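You operate a simulated robot arm through the tools that you are given. There is no shell and no other tool. Be economical: measure what you need, move in short steps, check, and stop when the job is done.

Carry out the task below with a simulated robot arm. There is one attempt and no reset: what you move stays moved.

JOB
Add the milk and the potato to the soup and cover it again.
Fine: round steel pot; all the milk from the yellow mug, which goes back; the lid waits on the cooling rack. Set down upright: mug.

It is judged by the outcome, as a careful person would: the job done as asked, and still so three seconds after it is handed in. It fails if anything else is knocked over, pushed out of place, dropped, spilled or broken. A push-on lid holds only when it is set on centred and level and pressed home; a screw cap is set on level and turned clockwise until tight.

ROBOT AND FRAMES
A 7-joint arm with a two-finger parallel gripper, fixed in place. Base frame: the origin is at the foot of the arm, x ahead of it, y to its left, z up. Units: m, rad, N and s.
Its first joint turns from -2.897 to 2.897 rad. Payload 4.4 kg.
Tool frame: the origin (TCP) lies between the finger pads and is the grasp point; the fingertips stand 0.023 m ahead of it; z points along the fingers, y is the line along which they close. The gripper opens to 0.094 m. The fingers are 0.038 m wide and 0.01 m thick; the gripper's body (0.054 by 0.096 m) begins 0.039 m behind the TCP.
Orientation is that of the tool frame in the base frame, as a unit quaternion [x, y, z, w]. With the fingers straight down and closing along the base's y, the tool's x points along the base's -x, its y along +y and its z along -z.

CONTROLS
- The arm moves only by the tool send_rows. Its argument "plan" is a list of rows, each a list of 3 entries, a list of its own where there are three numbers: the shift along the base's x, y, z in units of 50 mm (1.0 is 50 mm), then the turn, a rotation vector about the base's x, y, z in units of 5 degrees (1.0 is 5 degrees), then the opening, from 0 (shut) to 1 (fully open). In form: [[[x, y, z], [wx, wy, wz], jaw], ...]. A call has 1 to 8 rows; each row shifts and turns the commanded pose from where the row before left it. A call with a number of a shift or a turn outside -1 to 1 is refused whole. Rows are played at 5 a second. More than 0.05 m and 0.15 rad between two rows, or a gripper value outside its range, and nothing of the call is played. Where a pose cannot be reached the arm comes as near as it can. A force on the tool above 40 N (or 10 N above the force at the start of the call, whichever is more), or a blocked arm, ends the call early, and 0.2 s more pass. Each finger travels about 0.072 m/s and halts on what it meets, pressing with about 27 N; the grip force reading is that of the motor and also rises with nothing between the fingers. The clock runs only during rows and for 0.2 s after the last one: add rows that do not move to give the fingers time. It gives the time, the measured TCP pose, the force on the tool (base axes), the opening and the grip force at its end, in the units of the frame above (readings bear some noise), with the torque about the TCP (base axes, N m) and any sound that the robot's microphone picked up.
- Cameras (640 x 400 px; columns grow to the right, rows downward): "scene" is fixed at [0.0493, 0.6499, 1.59]; the picture's right is [0.01, -1.00, 0.00], its down [0.63, 0.00, -0.77] and it looks along [0.77, 0.00, 0.63] (base axes); focal length 214 px, centre (320, 200). "wrist" rides on the gripper at [0.086, 0.016, -0.074] in the tool frame; the picture's right is [-0.18, 0.98, 0.00], its down [-0.58, -0.11, -0.81] and it looks along [-0.79, -0.15, 0.59] (tool axes); focal length 243 px, centre (320, 200). There is no depth. A picture from a camera that has moved, and an enlarged one, comes with that camera's place and axes in the base frame and with its lens.
- capture(camera): a new picture of that camera. The clock stands still meanwhile.
- close_up(camera, box): a new picture of the part [left, top, right, bottom] of that camera's present view, enlarged. The clock stands still meanwhile.
- sign_off(): hands the job in; it is judged then, once.

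Go step by step. Nothing tells you positions but the pictures and the camera data: compare them with the known pose of the tool, close in by small moves and look again before you grip or let go. The budget is 120 turns and 64 pictures, counting those below and the enlarged ones. Unless the task says otherwise, let go and move clear before handing in, and close with one line.

The tools are called after "Request:" as a command line: name --argument value ..., lists and objects as JSON in quotes. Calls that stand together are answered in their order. send_rows: Moves the arm, as the interface text tells. Its arguments: {"type":"object","properties":{"plan":{"type":"array","items":{"type":"array"}}},"required":["plan"]} The other tools are called the same way: capture (camera) takes a picture; close_up (camera, box) takes an enlarged picture of a part of a camera's view; sign_off () hands the job in.

At the start:

```text
clock: 0.0
tool_pos: [0.5346, 0.3825, 1.2613]
ee_rot: [0.0, 1.0, -0.001, 0.0]
force: [0.8, -0.7, -0.2]
wrist_torque: [0.0, 0.01, -0.04]
grip_width: 0.0939
finger_force: 0.1
```

scene: 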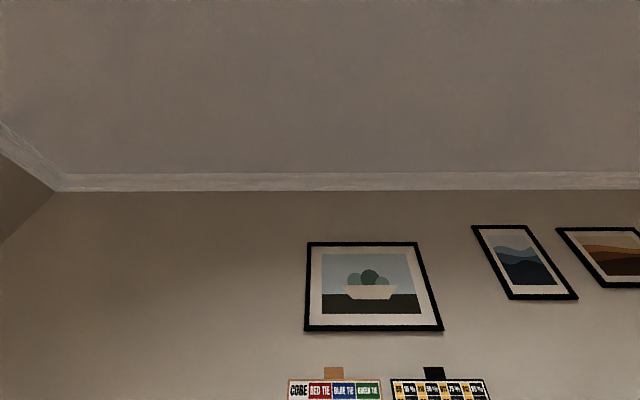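
wrist: 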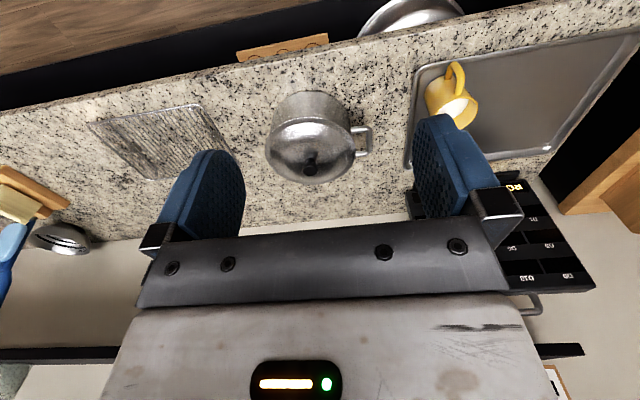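

I see the pot with its lid on, the mug on a tray and a rack, all upside down in the wrist view. I'll move sideways to find the potato and get a baseline for triangulation.

Request:
send_rows --plan '[[[0, -1, 0], [0, 0, 0], 1], [[0, -1, 0], [0, 0, 0], 1], [[0, -1, 0], [0, 0, 0], 1], [[0, -1, 0], [0, 0, 0], 1], [[0, -1, 0], [0, 0, 0], 1], [[0, -1, 0], [0, 0, 0], 1], [[0, 0, 0], [0, 0, 0], 1]]'

Request:
capture --camera "wrist"

```text
clock: 1.6
tool_pos: [0.5369, 0.0855, 1.2613]
ee_rot: [0.0, 1.0, 0.001, 0.0]
force: [0.7, -0.2, -0.4]
wrist_torque: [-0.02, -0.02, -0.01]
grip_width: 0.0942
finger_force: 0.0
```

```text
61 pictures are left
camera wrist: at [0.4497, 0.1024, 1.337], right [0.18, 0.98, 0.0], down [0.58, -0.11, 0.81], along [0.79, -0.15, -0.59], focal length 243 px, centre (320, 200)
```

wrist: 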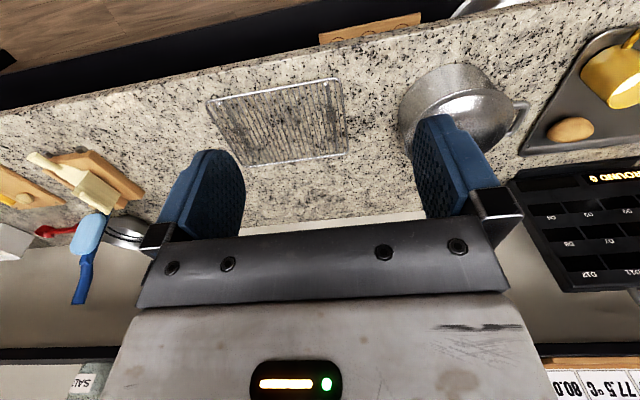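

The potato lies on the tray beside the mug, and the counter is at z≈0.865. I'll move left for a clean view of the tray, pot and wall.

Request:
send_rows --plan '[[[-0.5, 1, -0.5], [0, 0, 0], 1], [[-0.5, 1, -0.5], [0, 0, 0], 1], [[-0.5, 1, 0], [0, 0, 0], 1], [[-0.5, 1, 0], [0, 0, 0], 1], [[-0.5, 1, 0], [0, 0, 0], 1], [[0, 1, 0], [0, 0, 0], 1], [[0, 1, 0], [0, 0, 0], 1], [[0, 1, 0], [0, 0, 0], 1]]'

Request:
capture --camera "wrist"

```text
refused: row 1 steps farther than a row can; nothing moved
```

```text
60 pictures are left
camera wrist: at [0.4497, 0.1024, 1.337], right [0.18, 0.98, 0.0], down [0.58, -0.11, 0.81], along [0.79, -0.15, -0.59], focal length 243 px, centre (320, 200)
```

wrist: 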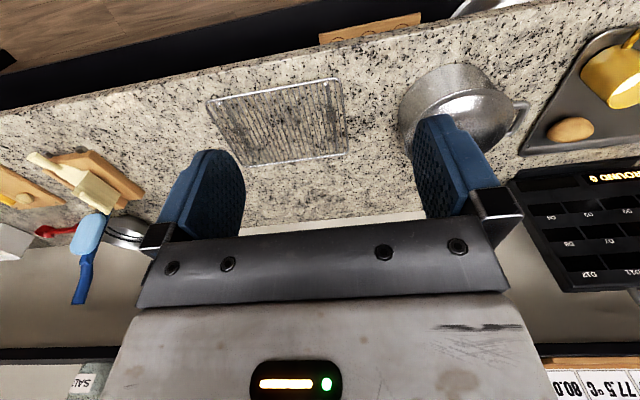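

Total step length is limited to 50 mm, so I'll scale the rows to fit.

Request:
send_rows --plan '[[[-0.3, 0.95, 0], [0, 0, 0], 1], [[-0.3, 0.95, 0], [0, 0, 0], 1], [[-0.3, 0.95, 0], [0, 0, 0], 1], [[-0.3, 0.95, 0], [0, 0, 0], 1], [[-0.3, 0.95, 0], [0, 0, 0], 1], [[0, 0.98, 0], [0, 0, 0], 1], [[0, 0.98, 0], [0, 0, 0], 1], [[0, 0.98, 0], [0, 0, 0], 1]]'

Request:
capture --camera "wrist"

```text
clock: 3.4
tool_pos: [0.4625, 0.4655, 1.2598]
ee_rot: [0.0, 1.0, 0.0, 0.0]
force: [0.2, -0.2, -0.1]
wrist_torque: [-0.02, -0.02, -0.02]
grip_width: 0.0941
finger_force: 0.2
```

```text
59 pictures are left
camera wrist: at [0.3753, 0.483, 1.3357], right [0.18, 0.98, 0.0], down [0.58, -0.11, 0.81], along [0.79, -0.15, -0.59], focal length 243 px, centre (320, 200)
```

wrist: 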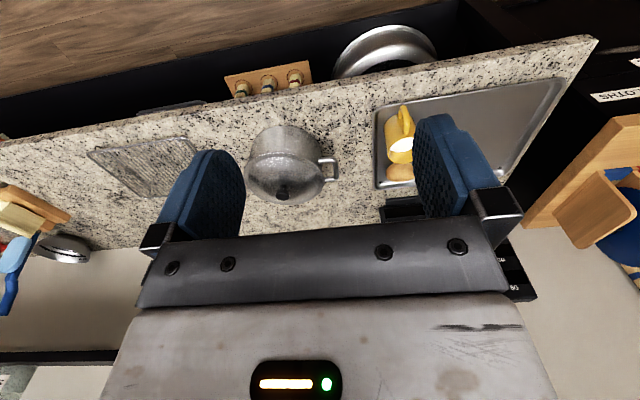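

The pot knob is at about (0.78, 0.32, 1.0), the potato about (0.885, 0.59) and the rack about (0.77, −0.04). I'll take enlargements to see details.

Request:
close_up --camera "wrist" --box '[220, 90, 460, 240]'

Request:
send_rows --plan '[[[0.6, -0.75, 0], [0, 0, 0], 1], [[0.6, -0.75, 0], [0, 0, 0], 1], [[0.6, -0.75, 0], [0, 0, 0], 1], [[0.6, -0.75, 0], [0, 0, 0], 1], [[0.9, 0, -0.3], [0, 0, 0], 1], [[0.9, 0, -0.3], [0, 0, 0], 1], [[0, 0, 0], [0, 0, 0], 1]]'

Request:
capture --camera "wrist"

```text
2.67 times, centred on (340, 165) of wrist
camera zoom: at [0.3753, 0.483, 1.3357], right [0.18, 0.98, 0.0], down [0.58, -0.11, 0.81], along [0.79, -0.15, -0.59], focal length 647 px, centre (267, 293)
```

zoom: 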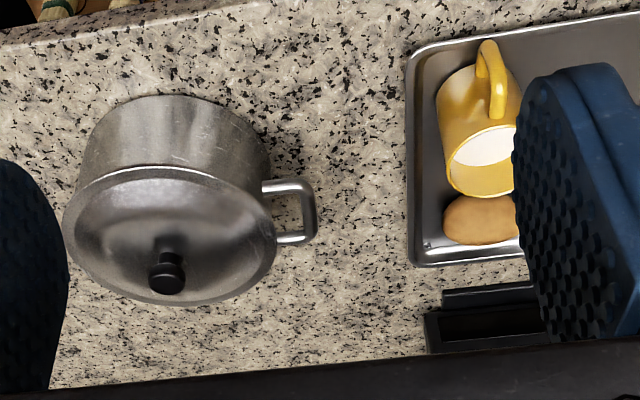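

```text
clock: 5.0
tool_pos: [0.674, 0.3144, 1.2296]
ee_rot: [0.001, 1.0, -0.001, -0.001]
force: [-0.5, 0.1, -0.8]
wrist_torque: [-0.01, 0.0, 0.01]
grip_width: 0.094
finger_force: 0.3
```

```text
57 pictures are left
camera wrist: at [0.5872, 0.3321, 1.3059], right [0.18, 0.98, 0.0], down [0.58, -0.11, 0.81], along [0.79, -0.15, -0.59], focal length 243 px, centre (320, 200)
```

wrist: 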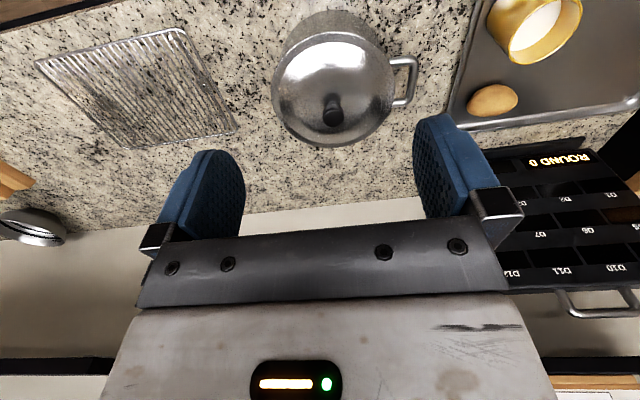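

The knob is at about (0.79, 0.314, 1.0). I'll move above it and look again.

Request:
send_rows --plan '[[[0.75, 0, -0.6], [0, 0, 0], 1], [[0.75, 0, -0.6], [0, 0, 0], 1], [[0.75, 0, -0.6], [0, 0, 0], 1], [[0, 0, -0.8], [0, 0, 0], 1], [[0, 0, 0], [0, 0, 0], 1]]'

Request:
capture --camera "wrist"

```text
clock: 6.2
tool_pos: [0.7837, 0.3179, 1.1019]
ee_rot: [0.0, 1.0, 0.0, 0.0]
force: [0.5, 0.2, 0.1]
wrist_torque: [0.0, 0.05, 0.0]
grip_width: 0.094
finger_force: 0.1
```

```text
56 pictures are left
camera wrist: at [0.6962, 0.3346, 1.1772], right [0.18, 0.98, 0.0], down [0.58, -0.11, 0.81], along [0.79, -0.15, -0.59], focal length 243 px, centre (320, 200)
```

wrist: 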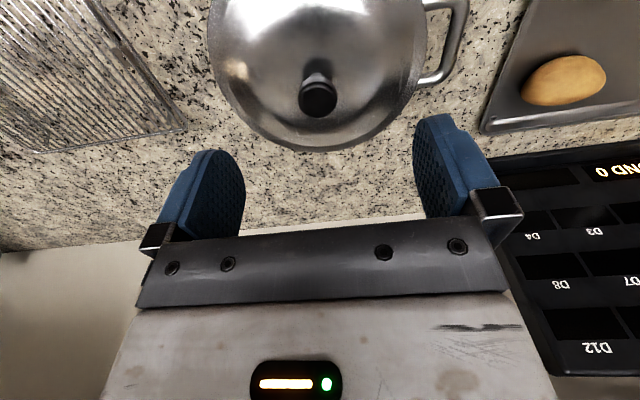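

The knob is about 2 cm further ahead, at (0.805, 0.312). I'll go lower and re-check.

Request:
send_rows --plan '[[[0.4, -0.06, -0.6], [0, 0, 0], 1], [[0, 0, -0.6], [0, 0, 0], 1], [[0, 0, 0], [0, 0, 0], 1]]'

Request:
capture --camera "wrist"

```text
clock: 7.0
tool_pos: [0.802, 0.3144, 1.0404]
ee_rot: [0.0, 1.0, 0.0, 0.001]
force: [-0.2, 1.1, 0.6]
wrist_torque: [-0.01, -0.05, -0.02]
grip_width: 0.0942
finger_force: 0.0
```

```text
55 pictures are left
camera wrist: at [0.715, 0.332, 1.1158], right [0.18, 0.98, 0.0], down [0.58, -0.11, 0.81], along [0.79, -0.15, -0.59], focal length 243 px, centre (320, 200)
```

wrist: 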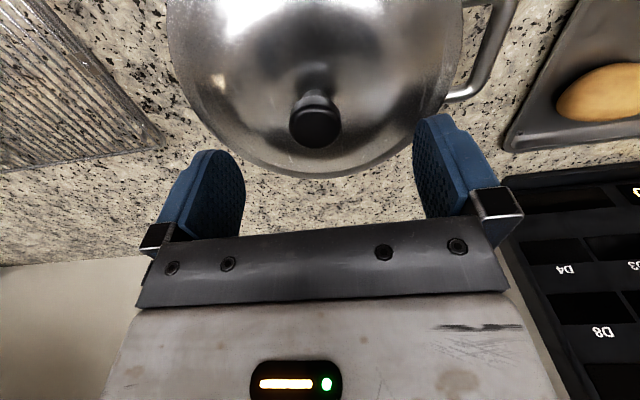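

The knob's top is at (0.800, 0.3136, 1.00). I'll descend with TCP at z≈0.992 and close.

Request:
send_rows --plan '[[[-0.04, -0.02, -0.5], [0, 0, 0], 1], [[0, 0, -0.45], [0, 0, 0], 1], [[0, 0, 0], [0, 0, 0], 1]]'

Request:
capture --camera "wrist"

```text
clock: 7.8
tool_pos: [0.799, 0.315, 0.9922]
ee_rot: [0.0, 1.0, 0.0, -0.001]
force: [0.4, 0.6, 0.4]
wrist_torque: [0.0, -0.01, -0.01]
grip_width: 0.0941
finger_force: 0.1
```

```text
54 pictures are left
camera wrist: at [0.7131, 0.331, 1.0682], right [0.18, 0.98, 0.0], down [0.58, -0.11, 0.81], along [0.79, -0.15, -0.59], focal length 243 px, centre (320, 200)
```

wrist: 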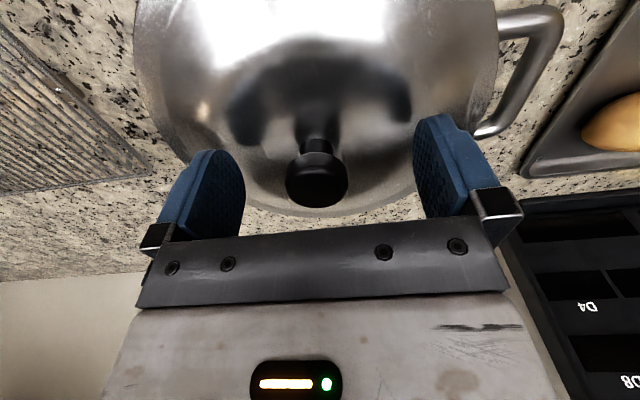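

The knob sits between the pads. Closing.

Request:
send_rows --plan '[[[0, 0, 0], [0, 0, 0], 0.5], [[0, 0, 0], [0, 0, 0], 0.15], [[0, 0, 0], [0, 0, 0], 0.1], [[0, 0, 0], [0, 0, 0], 0.05], [[0, 0, 0], [0, 0, 0], 0]]'

```text
clock: 9.0
tool_pos: [0.7992, 0.3137, 0.992]
ee_rot: [0.0, 1.0, 0.0, 0.0]
force: [0.1, -5.7, 1.0]
wrist_torque: [-0.12, 0.0, -0.07]
grip_width: 0.0335
finger_force: 27.6
```

Request:
send_rows --plan '[[[0, -0.02, 0.1], [0, 0, 0], 0], [[0, 0, 0.2], [0, 0, 0], 0], [[0, 0, 0.4], [0, 0, 0], 0], [[0, 0, 0.6], [0, 0, 0], 0]]'

Request:
capture --camera "wrist"

```text
clock: 10.0
tool_pos: [0.7999, 0.3103, 1.0583]
ee_rot: [0.0, 1.0, 0.0, 0.0]
force: [0.2, 0.7, -2.3]
wrist_torque: [-0.01, 0.03, 0.03]
grip_width: 0.0333
finger_force: 27.0
```

```text
53 pictures are left
camera wrist: at [0.714, 0.3279, 1.1335], right [0.18, 0.98, 0.0], down [0.58, -0.11, 0.81], along [0.79, -0.15, -0.59], focal length 243 px, centre (320, 200)
```

wrist: 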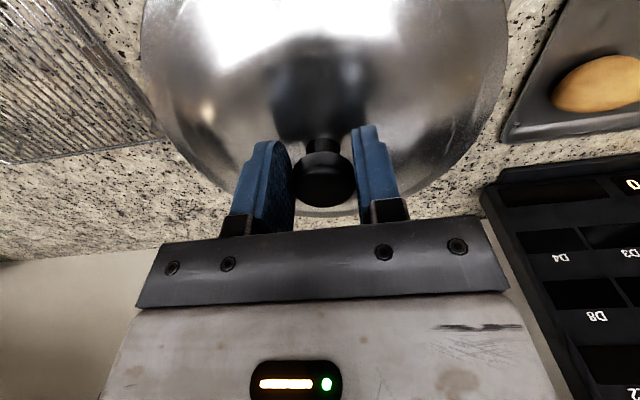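

The lid is off. I'll carry it to the rack, centred at about (0.785, −0.035).

Request:
send_rows --plan '[[[0, 0, 0.6], [0, 0, 0], 0], [[0, -0.98, 0], [0, 0, 0], 0], [[0, -0.98, 0], [0, 0, 0], 0], [[0, -0.98, 0], [0, 0, 0], 0], [[0, -0.98, 0], [0, 0, 0], 0], [[-0.1, -0.98, 0], [0, 0, 0], 0], [[-0.1, -0.98, 0], [0, 0, 0], 0], [[-0.1, -0.98, 0], [0, 0, 0], 0]]'

Request:
capture --camera "wrist"

```text
clock: 11.8
tool_pos: [0.7828, -0.0289, 1.0881]
ee_rot: [0.0, 1.0, 0.001, 0.0]
force: [0.5, -1.1, -0.9]
wrist_torque: [0.01, 0.01, 0.01]
grip_width: 0.0334
finger_force: 26.9
```

```text
52 pictures are left
camera wrist: at [0.6976, -0.0115, 1.1641], right [0.18, 0.98, 0.0], down [0.58, -0.11, 0.81], along [0.79, -0.15, -0.59], focal length 243 px, centre (320, 200)
```

wrist: 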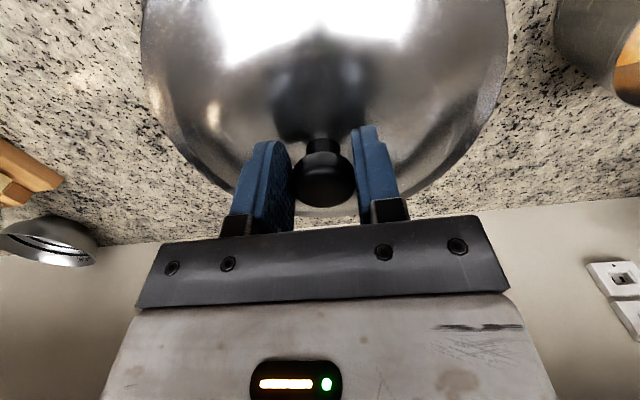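

The rack is right under the lid. I'll descend fast and then slowly until contact.

Request:
send_rows --plan '[[[0, 0, -0.8], [0, 0, 0], 0], [[0, 0, -0.8], [0, 0, 0], 0], [[0, 0, -0.6], [0, 0, 0], 0], [[0, 0, -0.3], [0, 0, 0], 0], [[0, 0, 0], [0, 0, 0], 0]]'

Request:
capture --camera "wrist"

```text
clock: 13.0
tool_pos: [0.7857, -0.0311, 0.9625]
ee_rot: [0.0, 1.0, 0.0, 0.0]
force: [-0.8, 0.7, -1.1]
wrist_torque: [0.0, 0.05, 0.0]
grip_width: 0.0333
finger_force: 27.5
```

```text
51 pictures are left
camera wrist: at [0.6989, -0.0131, 1.0389], right [0.18, 0.98, 0.0], down [0.58, -0.11, 0.81], along [0.79, -0.15, -0.59], focal length 243 px, centre (320, 200)
```

wrist: 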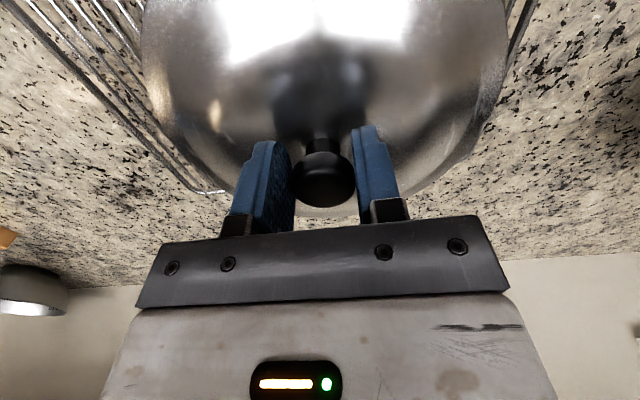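

Request:
send_rows --plan '[[[-0.08, -0.06, -0.2], [0, 0, 0], 0], [[0, 0, -0.15], [0, 0, 0], 0], [[0, 0, -0.1], [0, 0, 0], 0], [[0, 0, -0.1], [0, 0, 0], 0], [[0, 0, -0.1], [0, 0, 0], 0], [[0, 0, -0.1], [0, 0, 0], 0], [[0, 0, -0.1], [0, 0, 0], 0]]'

```text
clock: 14.6
tool_pos: [0.7825, -0.0346, 0.9224]
ee_rot: [-0.001, 1.0, 0.0, 0.001]
force: [4.5, 2.1, 17.4]
wrist_torque: [0.15, -0.25, 0.04]
grip_width: 0.0334
finger_force: 27.2
```

Contact at TCP z≈0.922. I'll relieve the load and check the picture before release.

Request:
send_rows --plan '[[[0, 0, 0.03], [0, 0, 0], 0], [[0, 0, 0], [0, 0, 0], 0]]'

Request:
capture --camera "wrist"

```text
clock: 15.2
tool_pos: [0.7806, -0.0342, 0.922]
ee_rot: [0.0, 1.0, 0.0, 0.0]
force: [1.3, -2.3, 6.3]
wrist_torque: [-0.08, -0.49, -0.09]
grip_width: 0.0329
finger_force: 27.6
```

```text
50 pictures are left
camera wrist: at [0.6951, -0.0166, 0.9979], right [0.18, 0.98, 0.0], down [0.58, -0.11, 0.81], along [0.79, -0.15, -0.59], focal length 243 px, centre (320, 200)
```

wrist: 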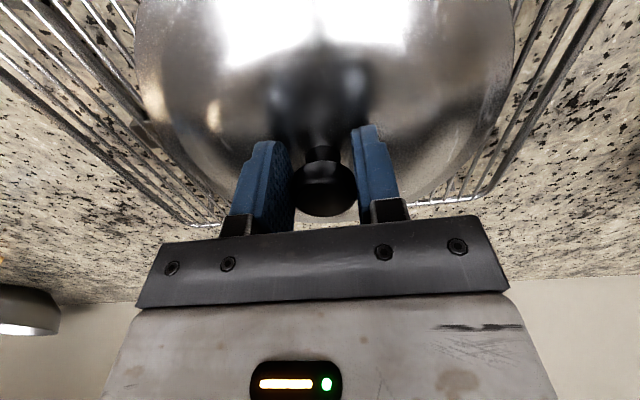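

The lid is on the rack and well within it. Releasing and rising.

Request:
send_rows --plan '[[[0, 0, 0], [0, 0, 0], 0.5], [[0, 0, 0], [0, 0, 0], 1], [[0, 0, 0], [0, 0, 0], 1], [[0, 0, 0], [0, 0, 0], 1], [[0, 0, 0.5], [0, 0, 0], 1], [[0, 0, 0.9], [0, 0, 0], 1], [[0, 0, 0.9], [0, 0, 0], 1], [[0, 0, 0.9], [0, 0, 0], 1]]'

Request:
capture --camera "wrist"

```text
clock: 17.0
tool_pos: [0.7828, -0.0334, 1.0832]
ee_rot: [-0.001, 1.0, 0.0, 0.0]
force: [-0.5, 0.5, -0.9]
wrist_torque: [0.0, 0.0, 0.0]
grip_width: 0.094
finger_force: 0.1
```

```text
49 pictures are left
camera wrist: at [0.6963, -0.0155, 1.1581], right [0.18, 0.98, 0.0], down [0.58, -0.11, 0.81], along [0.79, -0.15, -0.59], focal length 243 px, centre (320, 200)
```

wrist: 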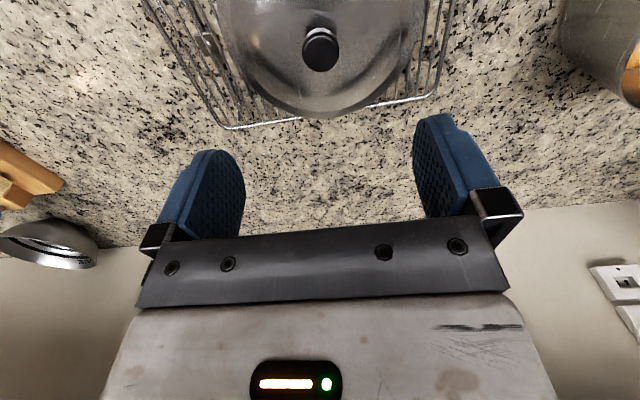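

The lid is resting level on the rack. Next I'll go to the mug and potato to measure them.

Request:
send_rows --plan '[[[0, 0.8, 0.5], [0, 0, 0], 1], [[0, 0.8, 0.5], [0, 0, 0], 1], [[0, 0.8, 0.5], [0, 0, 0], 1], [[-0.3, 0.94, 0], [0, 0, 0], 1], [[-0.3, 0.94, 0], [0, 0, 0], 1], [[-0.3, 0.94, 0], [0, 0, 0], 1], [[-0.3, 0.94, 0], [0, 0, 0], 1], [[-0.3, 0.94, 0], [0, 0, 0], 1]]'

Request:
capture --camera "wrist"

Request:
send_rows --plan '[[[-0.8, 0.5, 0], [0, 0, 0], 1], [[-0.8, 0.5, 0], [0, 0, 0], 1], [[-0.8, 0.5, 0], [0, 0, 0], 1], [[0, 0.9, 0], [0, 0, 0], 1], [[0, 0, 0], [0, 0, 0], 1]]'

Request:
capture --camera "wrist"

```text
clock: 18.8
tool_pos: [0.707, 0.3203, 1.1546]
ee_rot: [0.0, 1.0, 0.001, 0.001]
force: [-0.8, 0.6, 0.1]
wrist_torque: [-0.02, 0.0, 0.02]
grip_width: 0.0939
finger_force: 0.0
```

```text
48 pictures are left
camera wrist: at [0.6213, 0.3383, 1.2311], right [0.18, 0.98, 0.0], down [0.58, -0.11, 0.81], along [0.79, -0.15, -0.59], focal length 243 px, centre (320, 200)
```

wrist: 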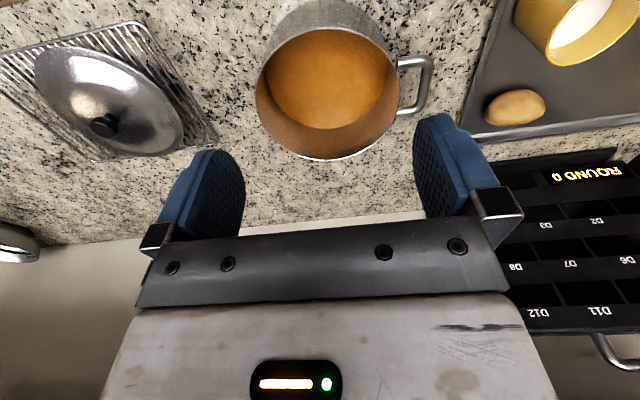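

```text
clock: 20.0
tool_pos: [0.5848, 0.4414, 1.1565]
ee_rot: [0.0, 1.0, 0.0, -0.001]
force: [0.2, 0.3, 0.0]
wrist_torque: [0.02, -0.01, 0.01]
grip_width: 0.0939
finger_force: 0.1
```

```text
47 pictures are left
camera wrist: at [0.4991, 0.4593, 1.2324], right [0.18, 0.98, 0.0], down [0.58, -0.11, 0.81], along [0.79, -0.15, -0.59], focal length 243 px, centre (320, 200)
```

wrist: 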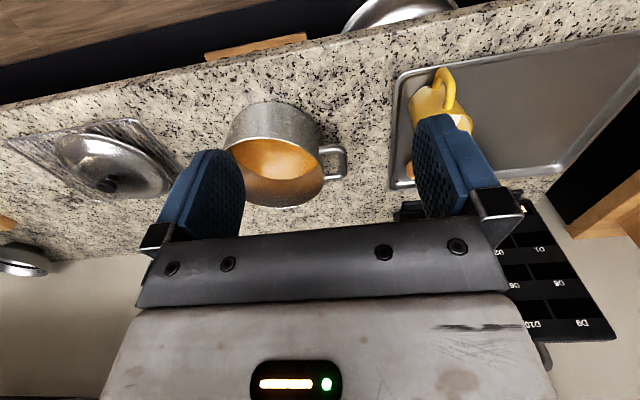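

Potato is at about (0.897, 0.60) just behind the mug. I'll yaw the gripper +90° so the camera is on the −y side, clear of the mug, and the fingers close along x.

Request:
send_rows --plan '[[[0, 0, 0], [0, 0, 1], 1], [[0, 0, 0], [0, 0, 1], 1], [[0, 0, 0], [0, 0, 1], 1], [[0, 0, 0], [0, 0, 1], 1], [[0, 0, 0], [0, 0, 1], 1], [[0, 0, 0], [0, 0, 1], 1], [[0, 0, 0], [0, 0, 1], 1], [[0, 0, 0], [0, 0, 1], 1]]'

Request:
send_rows --plan '[[[0.6, 0, 0], [0, 0, 1], 1], [[0.6, 0, 0], [0, 0, 1], 1], [[0.6, 0, 0], [0, 0, 1], 1], [[0.6, 0, 0], [0, 0, 1], 1], [[0.6, 0, 0], [0, 0, 1], 1], [[0, 0, 0], [0, 0, 1], 1], [[0, 0, 0], [0, 0, 1], 1], [[0, 0, 0], [0, 0, 1], 1]]'

Request:
send_rows --plan '[[[0.6, 0, 0], [0, 0, 1], 1], [[0.4, 0, 0], [0, 0, 1], 1], [[0, 0, 0], [0, 0, 0], 1]]'

Request:
capture --camera "wrist"

```text
clock: 21.8
tool_pos: [0.5872, 0.441, 1.1563]
ee_rot: [-0.344, 0.939, 0.001, 0.0]
force: [0.1, -0.8, 0.0]
wrist_torque: [0.0, 0.0, -0.02]
grip_width: 0.0939
finger_force: 0.0
```

```text
clock: 23.6
tool_pos: [0.7374, 0.44, 1.1581]
ee_rot: [-0.644, 0.765, -0.001, 0.0]
force: [0.0, 0.0, -0.4]
wrist_torque: [-0.02, 0.02, -0.02]
grip_width: 0.094
finger_force: 0.1
```

```text
clock: 24.4
tool_pos: [0.7869, 0.4413, 1.1585]
ee_rot: [0.708, -0.706, 0.0, 0.0]
force: [-0.8, -0.3, 0.4]
wrist_torque: [0.0, -0.01, 0.02]
grip_width: 0.0941
finger_force: 0.0
```

```text
46 pictures are left
camera wrist: at [0.7712, 0.3561, 1.2338], right [-0.98, 0.18, 0.0], down [0.11, 0.58, 0.81], along [0.15, 0.79, -0.59], focal length 243 px, centre (320, 200)
```

wrist: 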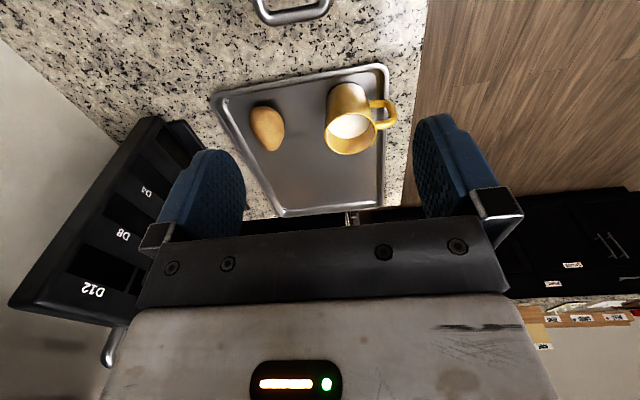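

From here, the potato is at about (0.905, 0.60) and the mug rim centre about (0.773, 0.572), with the mug handle toward −x. I'll move above the potato, checking reach.

Request:
send_rows --plan '[[[0.6, 0.75, 0], [0, 0, 0], 1], [[0.6, 0.75, 0], [0, 0, 0], 1], [[0.6, 0.75, 0], [0, 0, 0], 1], [[0.56, 0.6, -0.4], [0, 0, 0], 1], [[0, 0.33, -0.8], [0, 0, 0], 1], [[0, 0, 0], [0, 0, 0], 1]]'

Request:
capture --camera "wrist"

```text
clock: 25.8
tool_pos: [0.9063, 0.5991, 1.0978]
ee_rot: [0.707, -0.707, 0.0, 0.0]
force: [0.0, -0.1, 0.6]
wrist_torque: [-0.01, -0.01, -0.02]
grip_width: 0.094
finger_force: 0.0
```

```text
45 pictures are left
camera wrist: at [0.8897, 0.5136, 1.174], right [-0.98, 0.18, 0.0], down [0.11, 0.58, 0.81], along [0.15, 0.79, -0.59], focal length 243 px, centre (320, 200)
```

wrist: 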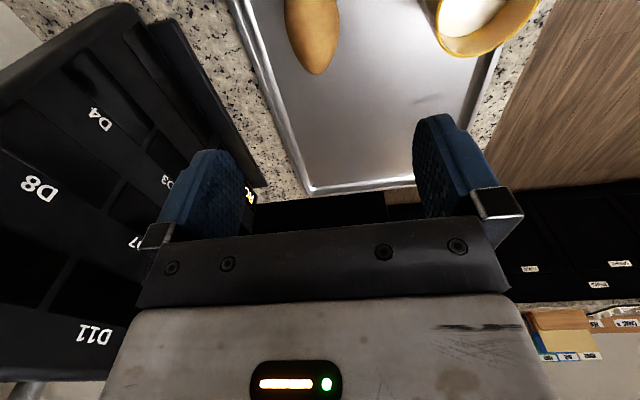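

The potato centre is at about (0.914, 0.606), long along y. Going down with a partially open gripper.

Request:
send_rows --plan '[[[0.16, 0.14, -0.8], [0, 0, 0], 1], [[0, 0, -0.8], [0, 0, 0], 0.85], [[0, 0, -0.8], [0, 0, 0], 0.85], [[0, 0, 0], [0, 0, 0], 0.85]]'

Request:
capture --camera "wrist"

```text
clock: 26.8
tool_pos: [0.9131, 0.6077, 0.9763]
ee_rot: [0.707, -0.707, 0.0, 0.0]
force: [-0.5, -0.2, 0.2]
wrist_torque: [-0.01, 0.01, 0.01]
grip_width: 0.0799
finger_force: 0.1
```

```text
44 pictures are left
camera wrist: at [0.897, 0.5228, 1.0525], right [-0.98, 0.18, 0.0], down [0.11, 0.58, 0.81], along [0.15, 0.79, -0.59], focal length 243 px, centre (320, 200)
```

wrist: 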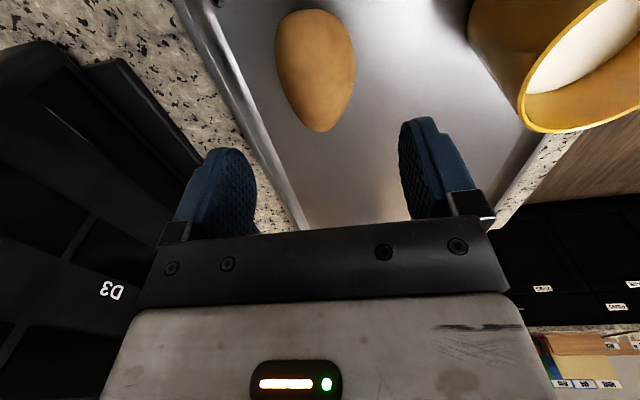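

Request:
send_rows --plan '[[[0, -0.1, -0.6], [0, 0, 0], 0.85], [[0, 0, -0.6], [0, 0, 0], 0.85], [[0, 0, -0.3], [0, 0, 0], 0.85], [[0, 0, 0], [0, 0, 0], 0.85]]'

Request:
capture --camera "wrist"

```text
clock: 27.8
tool_pos: [0.9129, 0.6019, 0.9019]
ee_rot: [0.707, -0.707, 0.001, 0.0]
force: [-0.7, -0.3, -0.1]
wrist_torque: [0.01, -0.01, 0.01]
grip_width: 0.0802
finger_force: 0.0
```

```text
43 pictures are left
camera wrist: at [0.8967, 0.516, 0.9772], right [-0.98, 0.18, 0.0], down [0.11, 0.58, 0.81], along [0.15, 0.79, -0.59], focal length 243 px, centre (320, 200)
```

wrist: 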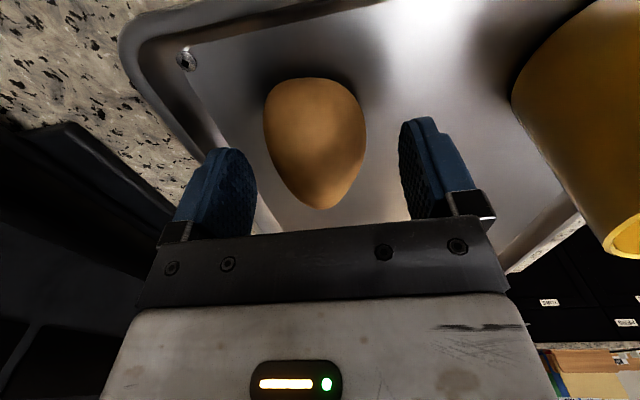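

The potato's centre is about 12 mm toward −y, so I'll shift and close.

Request:
send_rows --plan '[[[0.02, -0.26, -0.12], [0, 0, 0], 0.85], [[0, 0, 0], [0, 0, 0], 0.6], [[0, 0, 0], [0, 0, 0], 0.4], [[0, 0, 0], [0, 0, 0], 0.2], [[0, 0, 0], [0, 0, 0], 0], [[0, 0, 0], [0, 0, 0], 0]]'

Request:
capture --camera "wrist"

```text
clock: 29.2
tool_pos: [0.9144, 0.5885, 0.896]
ee_rot: [-0.707, 0.708, 0.0, -0.001]
force: [-1.0, -2.4, 7.9]
wrist_torque: [0.09, -0.1, 0.04]
grip_width: 0.0466
finger_force: 27.0
```

```text
42 pictures are left
camera wrist: at [0.8973, 0.5026, 0.9715], right [-0.98, 0.18, 0.0], down [0.11, 0.58, 0.81], along [0.15, 0.79, -0.59], focal length 243 px, centre (320, 200)
```

wrist: 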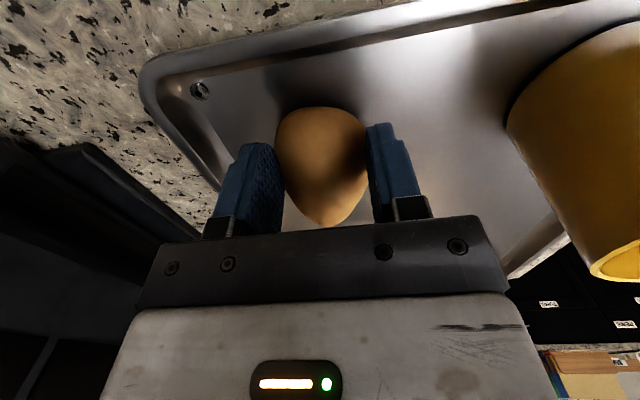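

Gripped. Lifting and carrying it over the pot.

Request:
send_rows --plan '[[[0, 0, 0.5], [0, 0, 0], 0], [[0, 0, 0.9], [0, 0, 0], 0], [[0, 0, 0.9], [0, 0, 0], 0], [[0, 0, 0.9], [0, 0, 0], 0], [[0, 0, 0.8], [0, 0, 0], 0], [[-0.3, -0.8, 0], [0, 0, 0], 0], [[-0.3, -0.8, 0], [0, 0, 0], 0], [[-0.3, -0.8, 0], [0, 0, 0], 0]]'

Request:
capture --camera "wrist"

```text
clock: 31.0
tool_pos: [0.8681, 0.4686, 1.0956]
ee_rot: [0.708, -0.707, 0.0, 0.0]
force: [-0.2, -0.2, 0.3]
wrist_torque: [0.02, 0.02, -0.02]
grip_width: 0.0001
finger_force: 27.3
```

```text
41 pictures are left
camera wrist: at [0.8519, 0.3837, 1.1713], right [-0.98, 0.18, 0.0], down [0.11, 0.58, 0.81], along [0.15, 0.79, -0.59], focal length 243 px, centre (320, 200)
```

wrist: 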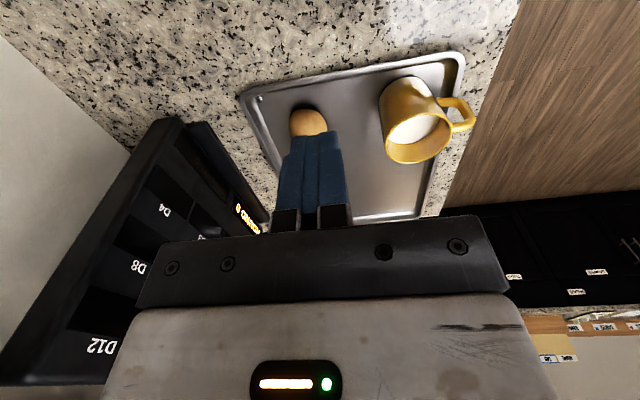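

The potato slipped out and is still on the tray; the grip was too high on it. I'll go back open, look, and grip lower.

Request:
send_rows --plan '[[[0.3, 0.8, 0], [0, 0, 0], 0.85], [[0.3, 0.8, 0], [0, 0, 0], 0.85], [[0.3, 0.8, 0], [0, 0, 0], 0.85], [[0, 0, -0.9], [0, 0, 0], 0.85], [[0, 0, -0.9], [0, 0, 0], 0.85], [[0, 0, -0.6], [0, 0, 0], 0.85], [[0, 0, 0], [0, 0, 0], 0.85]]'

Request:
capture --camera "wrist"

```text
clock: 32.6
tool_pos: [0.9132, 0.5898, 0.9761]
ee_rot: [-0.706, 0.708, 0.0, 0.0]
force: [-0.4, -1.0, -0.5]
wrist_torque: [0.03, 0.0, -0.01]
grip_width: 0.0799
finger_force: 0.0
```

```text
40 pictures are left
camera wrist: at [0.8982, 0.5044, 1.0516], right [-0.98, 0.18, 0.0], down [0.11, 0.58, 0.81], along [0.15, 0.79, -0.59], focal length 243 px, centre (320, 200)
```

wrist: 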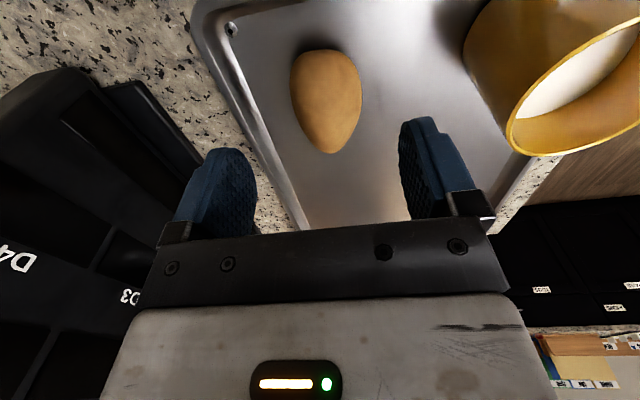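

Request:
send_rows --plan '[[[-0.04, 0.26, -0.8], [0, 0, 0], 0.85], [[0, 0, -0.6], [0, 0, 0], 0.85], [[0, 0, -0.2], [0, 0, 0], 0.85], [[0, 0, -0.1], [0, 0, 0], 0.85], [[0, 0, -0.06], [0, 0, 0], 0.85], [[0, 0, 0], [0, 0, 0], 0.85]]'

Request:
capture --camera "wrist"

```text
clock: 34.0
tool_pos: [0.9134, 0.6031, 0.8883]
ee_rot: [0.707, -0.707, 0.0, -0.001]
force: [0.9, -1.2, 1.1]
wrist_torque: [0.0, -0.03, 0.0]
grip_width: 0.08
finger_force: 0.2
```

```text
39 pictures are left
camera wrist: at [0.8959, 0.5173, 0.9639], right [-0.98, 0.18, 0.0], down [0.11, 0.58, 0.81], along [0.15, 0.79, -0.59], focal length 243 px, centre (320, 200)
```

wrist: 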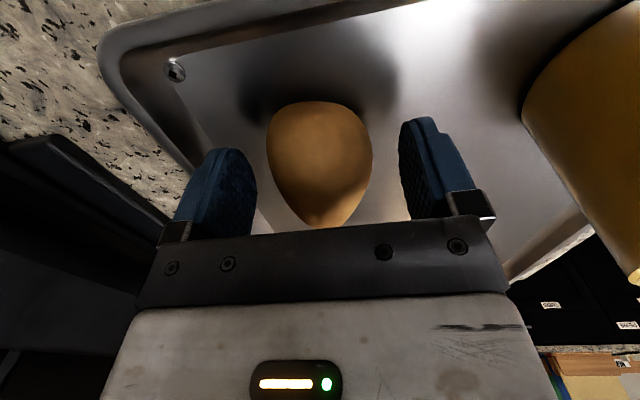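

Request:
send_rows --plan '[[[0, -0.06, -0.06], [0, 0, 0], 0.85], [[0, 0, -0.06], [0, 0, 0], 0.85], [[0, 0, 0], [0, 0, 0], 0.6], [[0, 0, 0], [0, 0, 0], 0.4], [[0, 0, 0], [0, 0, 0], 0.2], [[0, 0, 0], [0, 0, 0], 0], [[0, 0, 0], [0, 0, 0], 0]]'

Request:
send_rows --plan '[[[0, 0, 0.2], [0, 0, 0], 0], [[0, 0, 0.3], [0, 0, 0], 0], [[0, 0, 0.5], [0, 0, 0], 0]]'

Request:
capture --camera "wrist"

```text
clock: 35.6
tool_pos: [0.9133, 0.5986, 0.8824]
ee_rot: [-0.707, 0.707, 0.0, -0.001]
force: [0.4, -0.2, 0.7]
wrist_torque: [0.02, 0.04, -0.03]
grip_width: 0.0576
finger_force: 27.1
```

```text
clock: 36.4
tool_pos: [0.9134, 0.5984, 0.9314]
ee_rot: [0.707, -0.707, 0.0, 0.001]
force: [-0.5, -0.8, -2.4]
wrist_torque: [-0.04, 0.02, -0.04]
grip_width: 0.0576
finger_force: 26.6
```

```text
38 pictures are left
camera wrist: at [0.8963, 0.5126, 1.0075], right [-0.98, 0.18, 0.0], down [0.11, 0.58, 0.81], along [0.15, 0.79, -0.59], focal length 243 px, centre (320, 200)
```

wrist: 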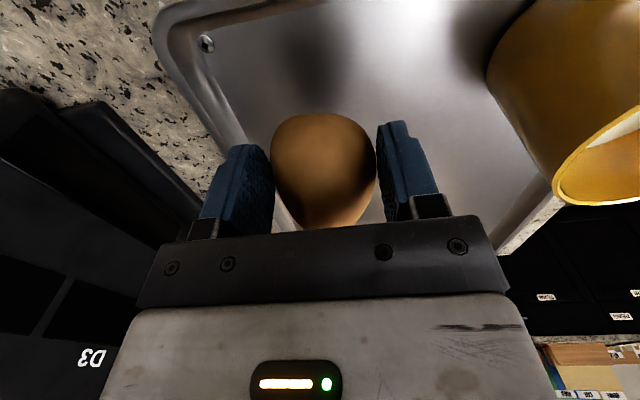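

Held firmly now. Carrying it over the pot.

Request:
send_rows --plan '[[[0, 0, 0.9], [0, 0, 0], 0], [[0, 0, 0.9], [0, 0, 0], 0], [[0, 0, 0.9], [0, 0, 0], 0], [[-0.35, -0.9, 0], [0, 0, 0], 0], [[-0.35, -0.9, 0], [0, 0, 0], 0], [[-0.35, -0.9, 0], [0, 0, 0], 0], [[-0.35, -0.9, 0], [0, 0, 0], 0], [[-0.35, -0.9, 0], [0, 0, 0], 0]]'

Request:
send_rows --plan '[[[-0.5, -0.8, 0], [0, 0, 0], 0], [[0, -0.38, 0], [0, 0, 0], 0], [[0, 0, 0], [0, 0, 0], 0]]'

Request:
capture --camera "wrist"

```text
clock: 38.2
tool_pos: [0.8235, 0.3746, 1.0666]
ee_rot: [-0.707, 0.707, 0.0, -0.001]
force: [0.3, 0.0, -2.1]
wrist_torque: [-0.05, -0.03, -0.03]
grip_width: 0.0577
finger_force: 26.5
```

```text
clock: 39.0
tool_pos: [0.801, 0.3147, 1.0665]
ee_rot: [0.707, -0.707, 0.0, 0.0]
force: [-0.1, -0.2, -0.8]
wrist_torque: [-0.05, -0.01, -0.01]
grip_width: 0.0575
finger_force: 26.7
```

```text
37 pictures are left
camera wrist: at [0.784, 0.2301, 1.1426], right [-0.98, 0.18, 0.0], down [0.11, 0.58, 0.81], along [0.15, 0.79, -0.59], focal length 243 px, centre (320, 200)
```

wrist: 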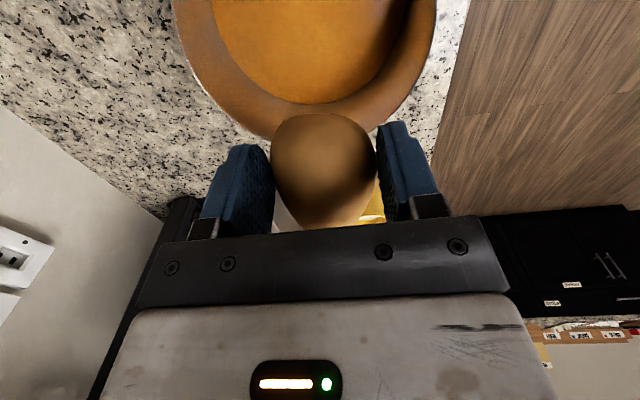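

I'm over the pot, and the soup is well below the rim. I'll lower the potato into the pot before letting go.

Request:
send_rows --plan '[[[0.12, 0, -0.7], [0, 0, 0], 0], [[0, 0, -0.7], [0, 0, 0], 0], [[0, 0, -0.7], [0, 0, 0], 0], [[0, 0, -0.4], [0, 0, 0], 0], [[0, 0, 0], [0, 0, 0], 0]]'

Request:
capture --camera "wrist"

```text
clock: 40.2
tool_pos: [0.8079, 0.3132, 0.9428]
ee_rot: [-0.707, 0.707, 0.0, 0.0]
force: [0.3, 0.5, -1.8]
wrist_torque: [0.0, 0.0, 0.01]
grip_width: 0.0572
finger_force: 26.5
```

```text
36 pictures are left
camera wrist: at [0.7908, 0.2289, 1.0186], right [-0.98, 0.18, 0.0], down [0.11, 0.58, 0.81], along [0.15, 0.79, -0.59], focal length 243 px, centre (320, 200)
```

wrist: 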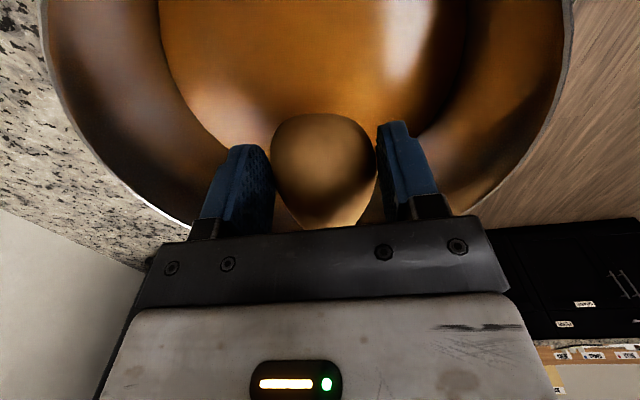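

Request:
send_rows --plan '[[[0, 0, -0.25], [0, 0, 0], 0], [[0, 0, -0.2], [0, 0, 0], 0], [[0, 0, 0], [0, 0, 0], 0]]'

Request:
capture --camera "wrist"

```text
clock: 41.0
tool_pos: [0.8071, 0.3144, 0.9198]
ee_rot: [0.707, -0.707, 0.001, 0.0]
force: [-0.2, -0.6, -1.2]
wrist_torque: [-0.03, -0.02, -0.03]
grip_width: 0.0572
finger_force: 27.2
```

```text
35 pictures are left
camera wrist: at [0.7907, 0.2297, 0.9956], right [-0.98, 0.18, 0.0], down [0.11, 0.58, 0.81], along [0.15, 0.79, -0.59], focal length 243 px, centre (320, 200)
```

wrist: 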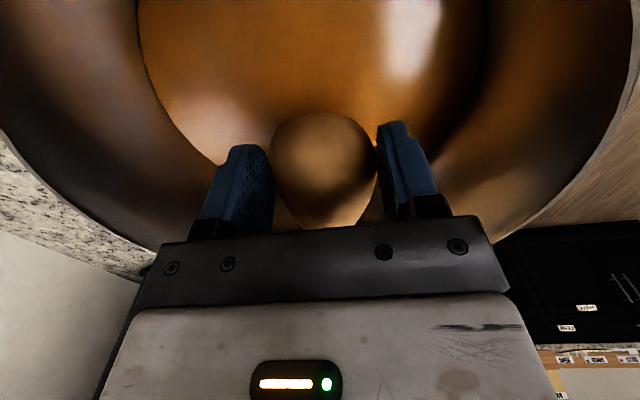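

Request:
send_rows --plan '[[[0, 0, -0.16], [0, 0, 0], 0], [[0, 0, 0], [0, 0, 0], 0], [[0, 0, 0], [0, 0, 0], 0.7], [[0, 0, 0], [0, 0, 0], 0.9], [[0, 0, 0], [0, 0, 0], 0.9], [[0, 0, 0], [0, 0, 0], 0.9], [[0, 0, 0.5], [0, 0, 0], 0.9], [[0, 0, 0.9], [0, 0, 0], 0.9]]'

Request:
send_rows --plan '[[[0, 0, 0.9], [0, 0, 0], 0.9], [[0, 0, 0.9], [0, 0, 0], 0.9], [[0, -0.9, 0], [0, 0, 0], 0.9], [[0, -0.9, 0], [0, 0, 0], 0.9], [[0, 0, 0], [0, 0, 0], 0.9]]'

Request:
capture --camera "wrist"

```text
clock: 42.8
tool_pos: [0.8072, 0.3146, 0.981]
ee_rot: [0.707, -0.707, -0.001, 0.001]
force: [0.1, 1.1, -0.7]
wrist_torque: [-0.04, 0.02, -0.01]
grip_width: 0.0844
finger_force: 0.0
```

```text
clock: 44.0
tool_pos: [0.8064, 0.2248, 1.0728]
ee_rot: [-0.707, 0.707, 0.0, 0.0]
force: [-0.6, 0.4, -0.1]
wrist_torque: [-0.01, 0.02, -0.01]
grip_width: 0.0845
finger_force: 0.1
```

```text
34 pictures are left
camera wrist: at [0.7897, 0.1387, 1.1493], right [-0.98, 0.18, 0.0], down [0.11, 0.58, 0.81], along [0.15, 0.79, -0.59], focal length 243 px, centre (320, 200)
```

wrist: 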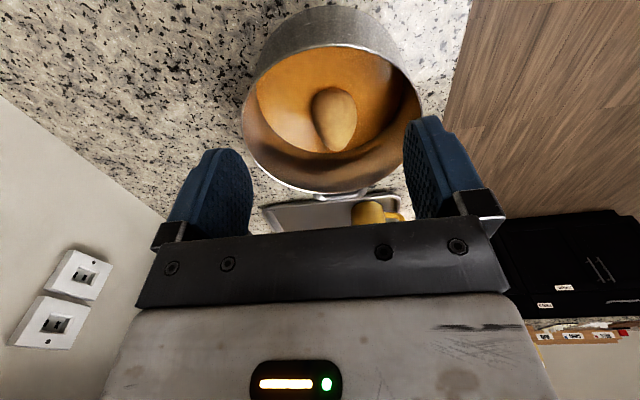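

The potato is in the soup. Pot centre is (0.803, 0.313), with the rim at z≈0.938 and R≈0.09. Now I'll yaw another +90° to grip the mug across y, with the handle clear and the camera on the far side.

Request:
send_rows --plan '[[[0, 0, 0.5], [0, 0, 1], 1], [[0, 0.3, 0.5], [0, 0, 1], 1], [[-0.2, 0.6, 0.2], [0, 0, 1], 1], [[-0.2, 0.6, 0], [0, 0, 1], 1], [[-0.2, 0.6, 0], [0, 0, 1], 1], [[0, 0.6, 0], [0, 0, 1], 1], [[0, 0.6, 0], [0, 0, 1], 1], [[0, 0.6, 0], [0, 0, 1], 1]]'

Request:
send_rows --plan '[[[0, 0.4, 0], [0, 0, 1], 1], [[0, 0.4, 0], [0, 0, 1], 1], [[0, 0.4, 0], [0, 0, 1], 1], [[0, 0.4, 0], [0, 0, 1], 1], [[0, 0, 0], [0, 0, 1], 1], [[0, 0, 0], [0, 0, 1], 1], [[0, 0, 0], [0, 0, 1], 1], [[0, 0, 0], [0, 0, 1], 1]]'

Request:
send_rows --plan '[[[0, 0, 0], [0, 0, 1], 1], [[0, 0, 0], [0, 0, 1], 1], [[0, 0, 0], [0, 0, 0], 1]]'

Request:
capture --camera "wrist"

```text
clock: 45.8
tool_pos: [0.7769, 0.4195, 1.1322]
ee_rot: [0.907, -0.422, -0.001, 0.0]
force: [0.4, 0.1, 0.5]
wrist_torque: [0.0, -0.01, 0.0]
grip_width: 0.0943
finger_force: 0.1
```

```text
clock: 47.6
tool_pos: [0.7751, 0.5013, 1.132]
ee_rot: [0.996, -0.087, 0.0, 0.0]
force: [-1.4, -0.1, -0.4]
wrist_torque: [0.0, 0.01, -0.03]
grip_width: 0.0938
finger_force: 0.0
```

```text
clock: 48.4
tool_pos: [0.7748, 0.5001, 1.1308]
ee_rot: [1.0, 0.001, 0.001, -0.001]
force: [0.3, 0.4, -0.3]
wrist_torque: [0.03, -0.01, 0.02]
grip_width: 0.0938
finger_force: 0.0
```

```text
33 pictures are left
camera wrist: at [0.8619, 0.485, 1.2076], right [-0.18, -0.98, 0.0], down [-0.58, 0.11, 0.81], along [-0.79, 0.15, -0.59], focal length 243 px, centre (320, 200)
```

wrist: 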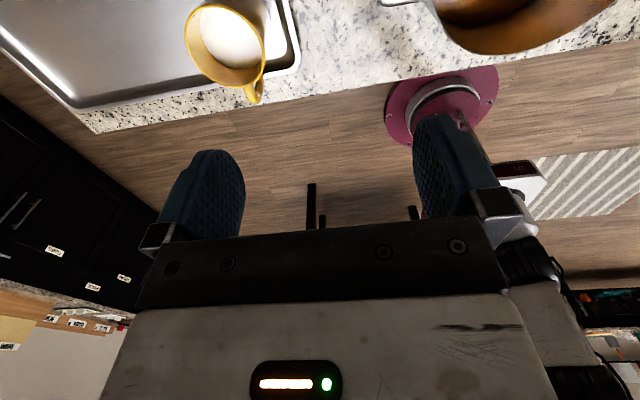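

Yaw 180° reached. Mug is at about (0.773, 0.594) with the rim at z≈0.93. I'll move above it and refine.

Request:
send_rows --plan '[[[0, 0.9, 0], [0, 0, 0], 1], [[0, 0.95, 0], [0, 0, 0], 1], [[0, 0, -0.8], [0, 0, 0], 1], [[0, 0, -0.8], [0, 0, 0], 1], [[0, 0, 0], [0, 0, 0], 1]]'

Request:
capture --camera "wrist"

```text
clock: 49.6
tool_pos: [0.7739, 0.5927, 1.0511]
ee_rot: [1.0, 0.0, 0.001, 0.0]
force: [0.0, 0.1, 0.9]
wrist_torque: [0.0, 0.02, -0.01]
grip_width: 0.0942
finger_force: 0.0
```

```text
32 pictures are left
camera wrist: at [0.8618, 0.5777, 1.1263], right [-0.18, -0.98, 0.0], down [-0.58, 0.11, 0.81], along [-0.79, 0.15, -0.59], focal length 243 px, centre (320, 200)
```

wrist: 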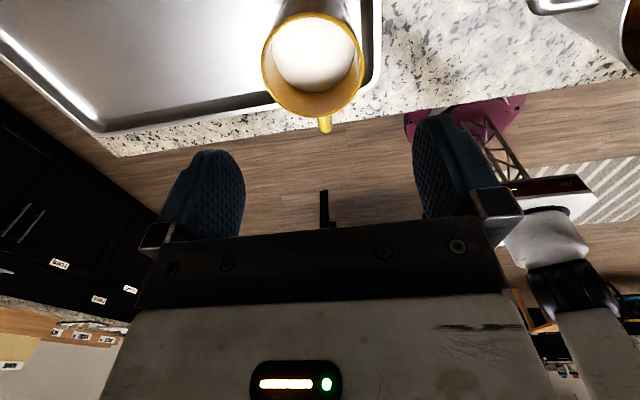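

Request:
send_rows --plan '[[[0, 0.14, -0.7], [0, 0, 0], 1], [[0, 0, -0.6], [0, 0, 0], 1], [[0, 0, 0], [0, 0, 0], 1]]'

Request:
capture --camera "wrist"

```text
clock: 50.4
tool_pos: [0.7754, 0.6007, 0.9854]
ee_rot: [1.0, -0.001, 0.0, -0.001]
force: [0.6, 0.9, -0.9]
wrist_torque: [0.01, -0.02, -0.05]
grip_width: 0.0941
finger_force: 0.0
```

```text
31 pictures are left
camera wrist: at [0.8617, 0.5848, 1.062], right [-0.18, -0.98, 0.0], down [-0.58, 0.11, 0.81], along [-0.79, 0.15, -0.59], focal length 243 px, centre (320, 200)
```

wrist: 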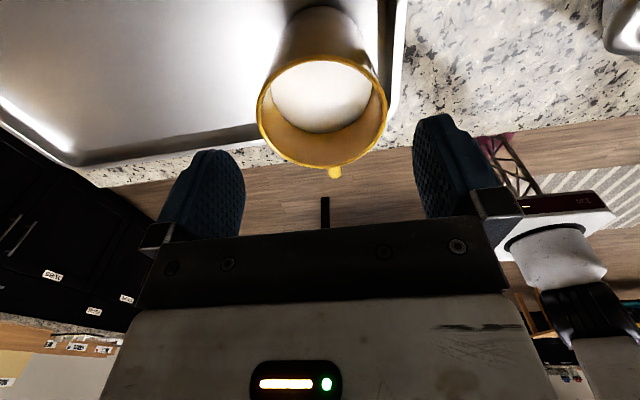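

The mug is centred between the fingers. Descending to grip just below the rim.

Request:
send_rows --plan '[[[-0.04, 0, -0.5], [0, 0, 0], 1], [[0, 0, -0.5], [0, 0, 0], 1], [[0, 0, -0.37], [0, 0, 0], 1], [[0, 0, 0], [0, 0, 0], 1]]'

Request:
capture --camera "wrist"

```text
clock: 51.4
tool_pos: [0.772, 0.6012, 0.9174]
ee_rot: [1.0, -0.001, -0.001, 0.0]
force: [0.0, 0.0, -0.3]
wrist_torque: [0.02, 0.02, -0.02]
grip_width: 0.0939
finger_force: 0.0
```

```text
30 pictures are left
camera wrist: at [0.8587, 0.5852, 0.9938], right [-0.18, -0.98, 0.0], down [-0.58, 0.11, 0.81], along [-0.79, 0.15, -0.59], focal length 243 px, centre (320, 200)
```

wrist: 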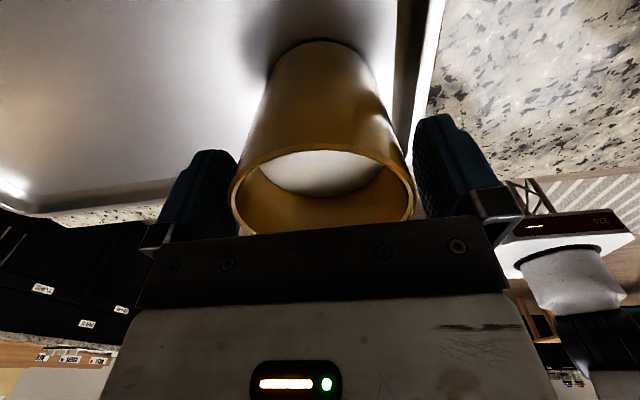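

Request:
send_rows --plan '[[[0, 0, 0], [0, 0, 0], 0.9], [[0, 0, 0], [0, 0, 0], 0.7], [[0, 0, 0], [0, 0, 0], 0.5], [[0, 0, 0], [0, 0, 0], 0], [[0, 0, 0], [0, 0, 0], 0]]'

Request:
capture --camera "wrist"

```text
clock: 52.6
tool_pos: [0.7727, 0.6009, 0.919]
ee_rot: [1.0, 0.0, 0.0, -0.001]
force: [0.0, 0.0, -0.3]
wrist_torque: [0.02, -0.07, -0.01]
grip_width: 0.0794
finger_force: 27.4
```

```text
29 pictures are left
camera wrist: at [0.8587, 0.5852, 0.9941], right [-0.18, -0.98, 0.0], down [-0.58, 0.11, 0.81], along [-0.79, 0.15, -0.59], focal length 243 px, centre (320, 200)
```

wrist: 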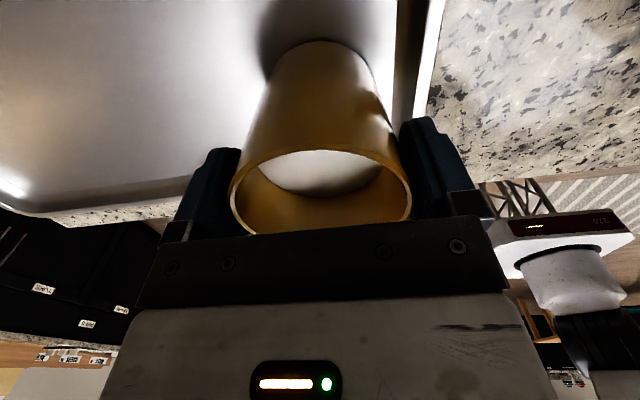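

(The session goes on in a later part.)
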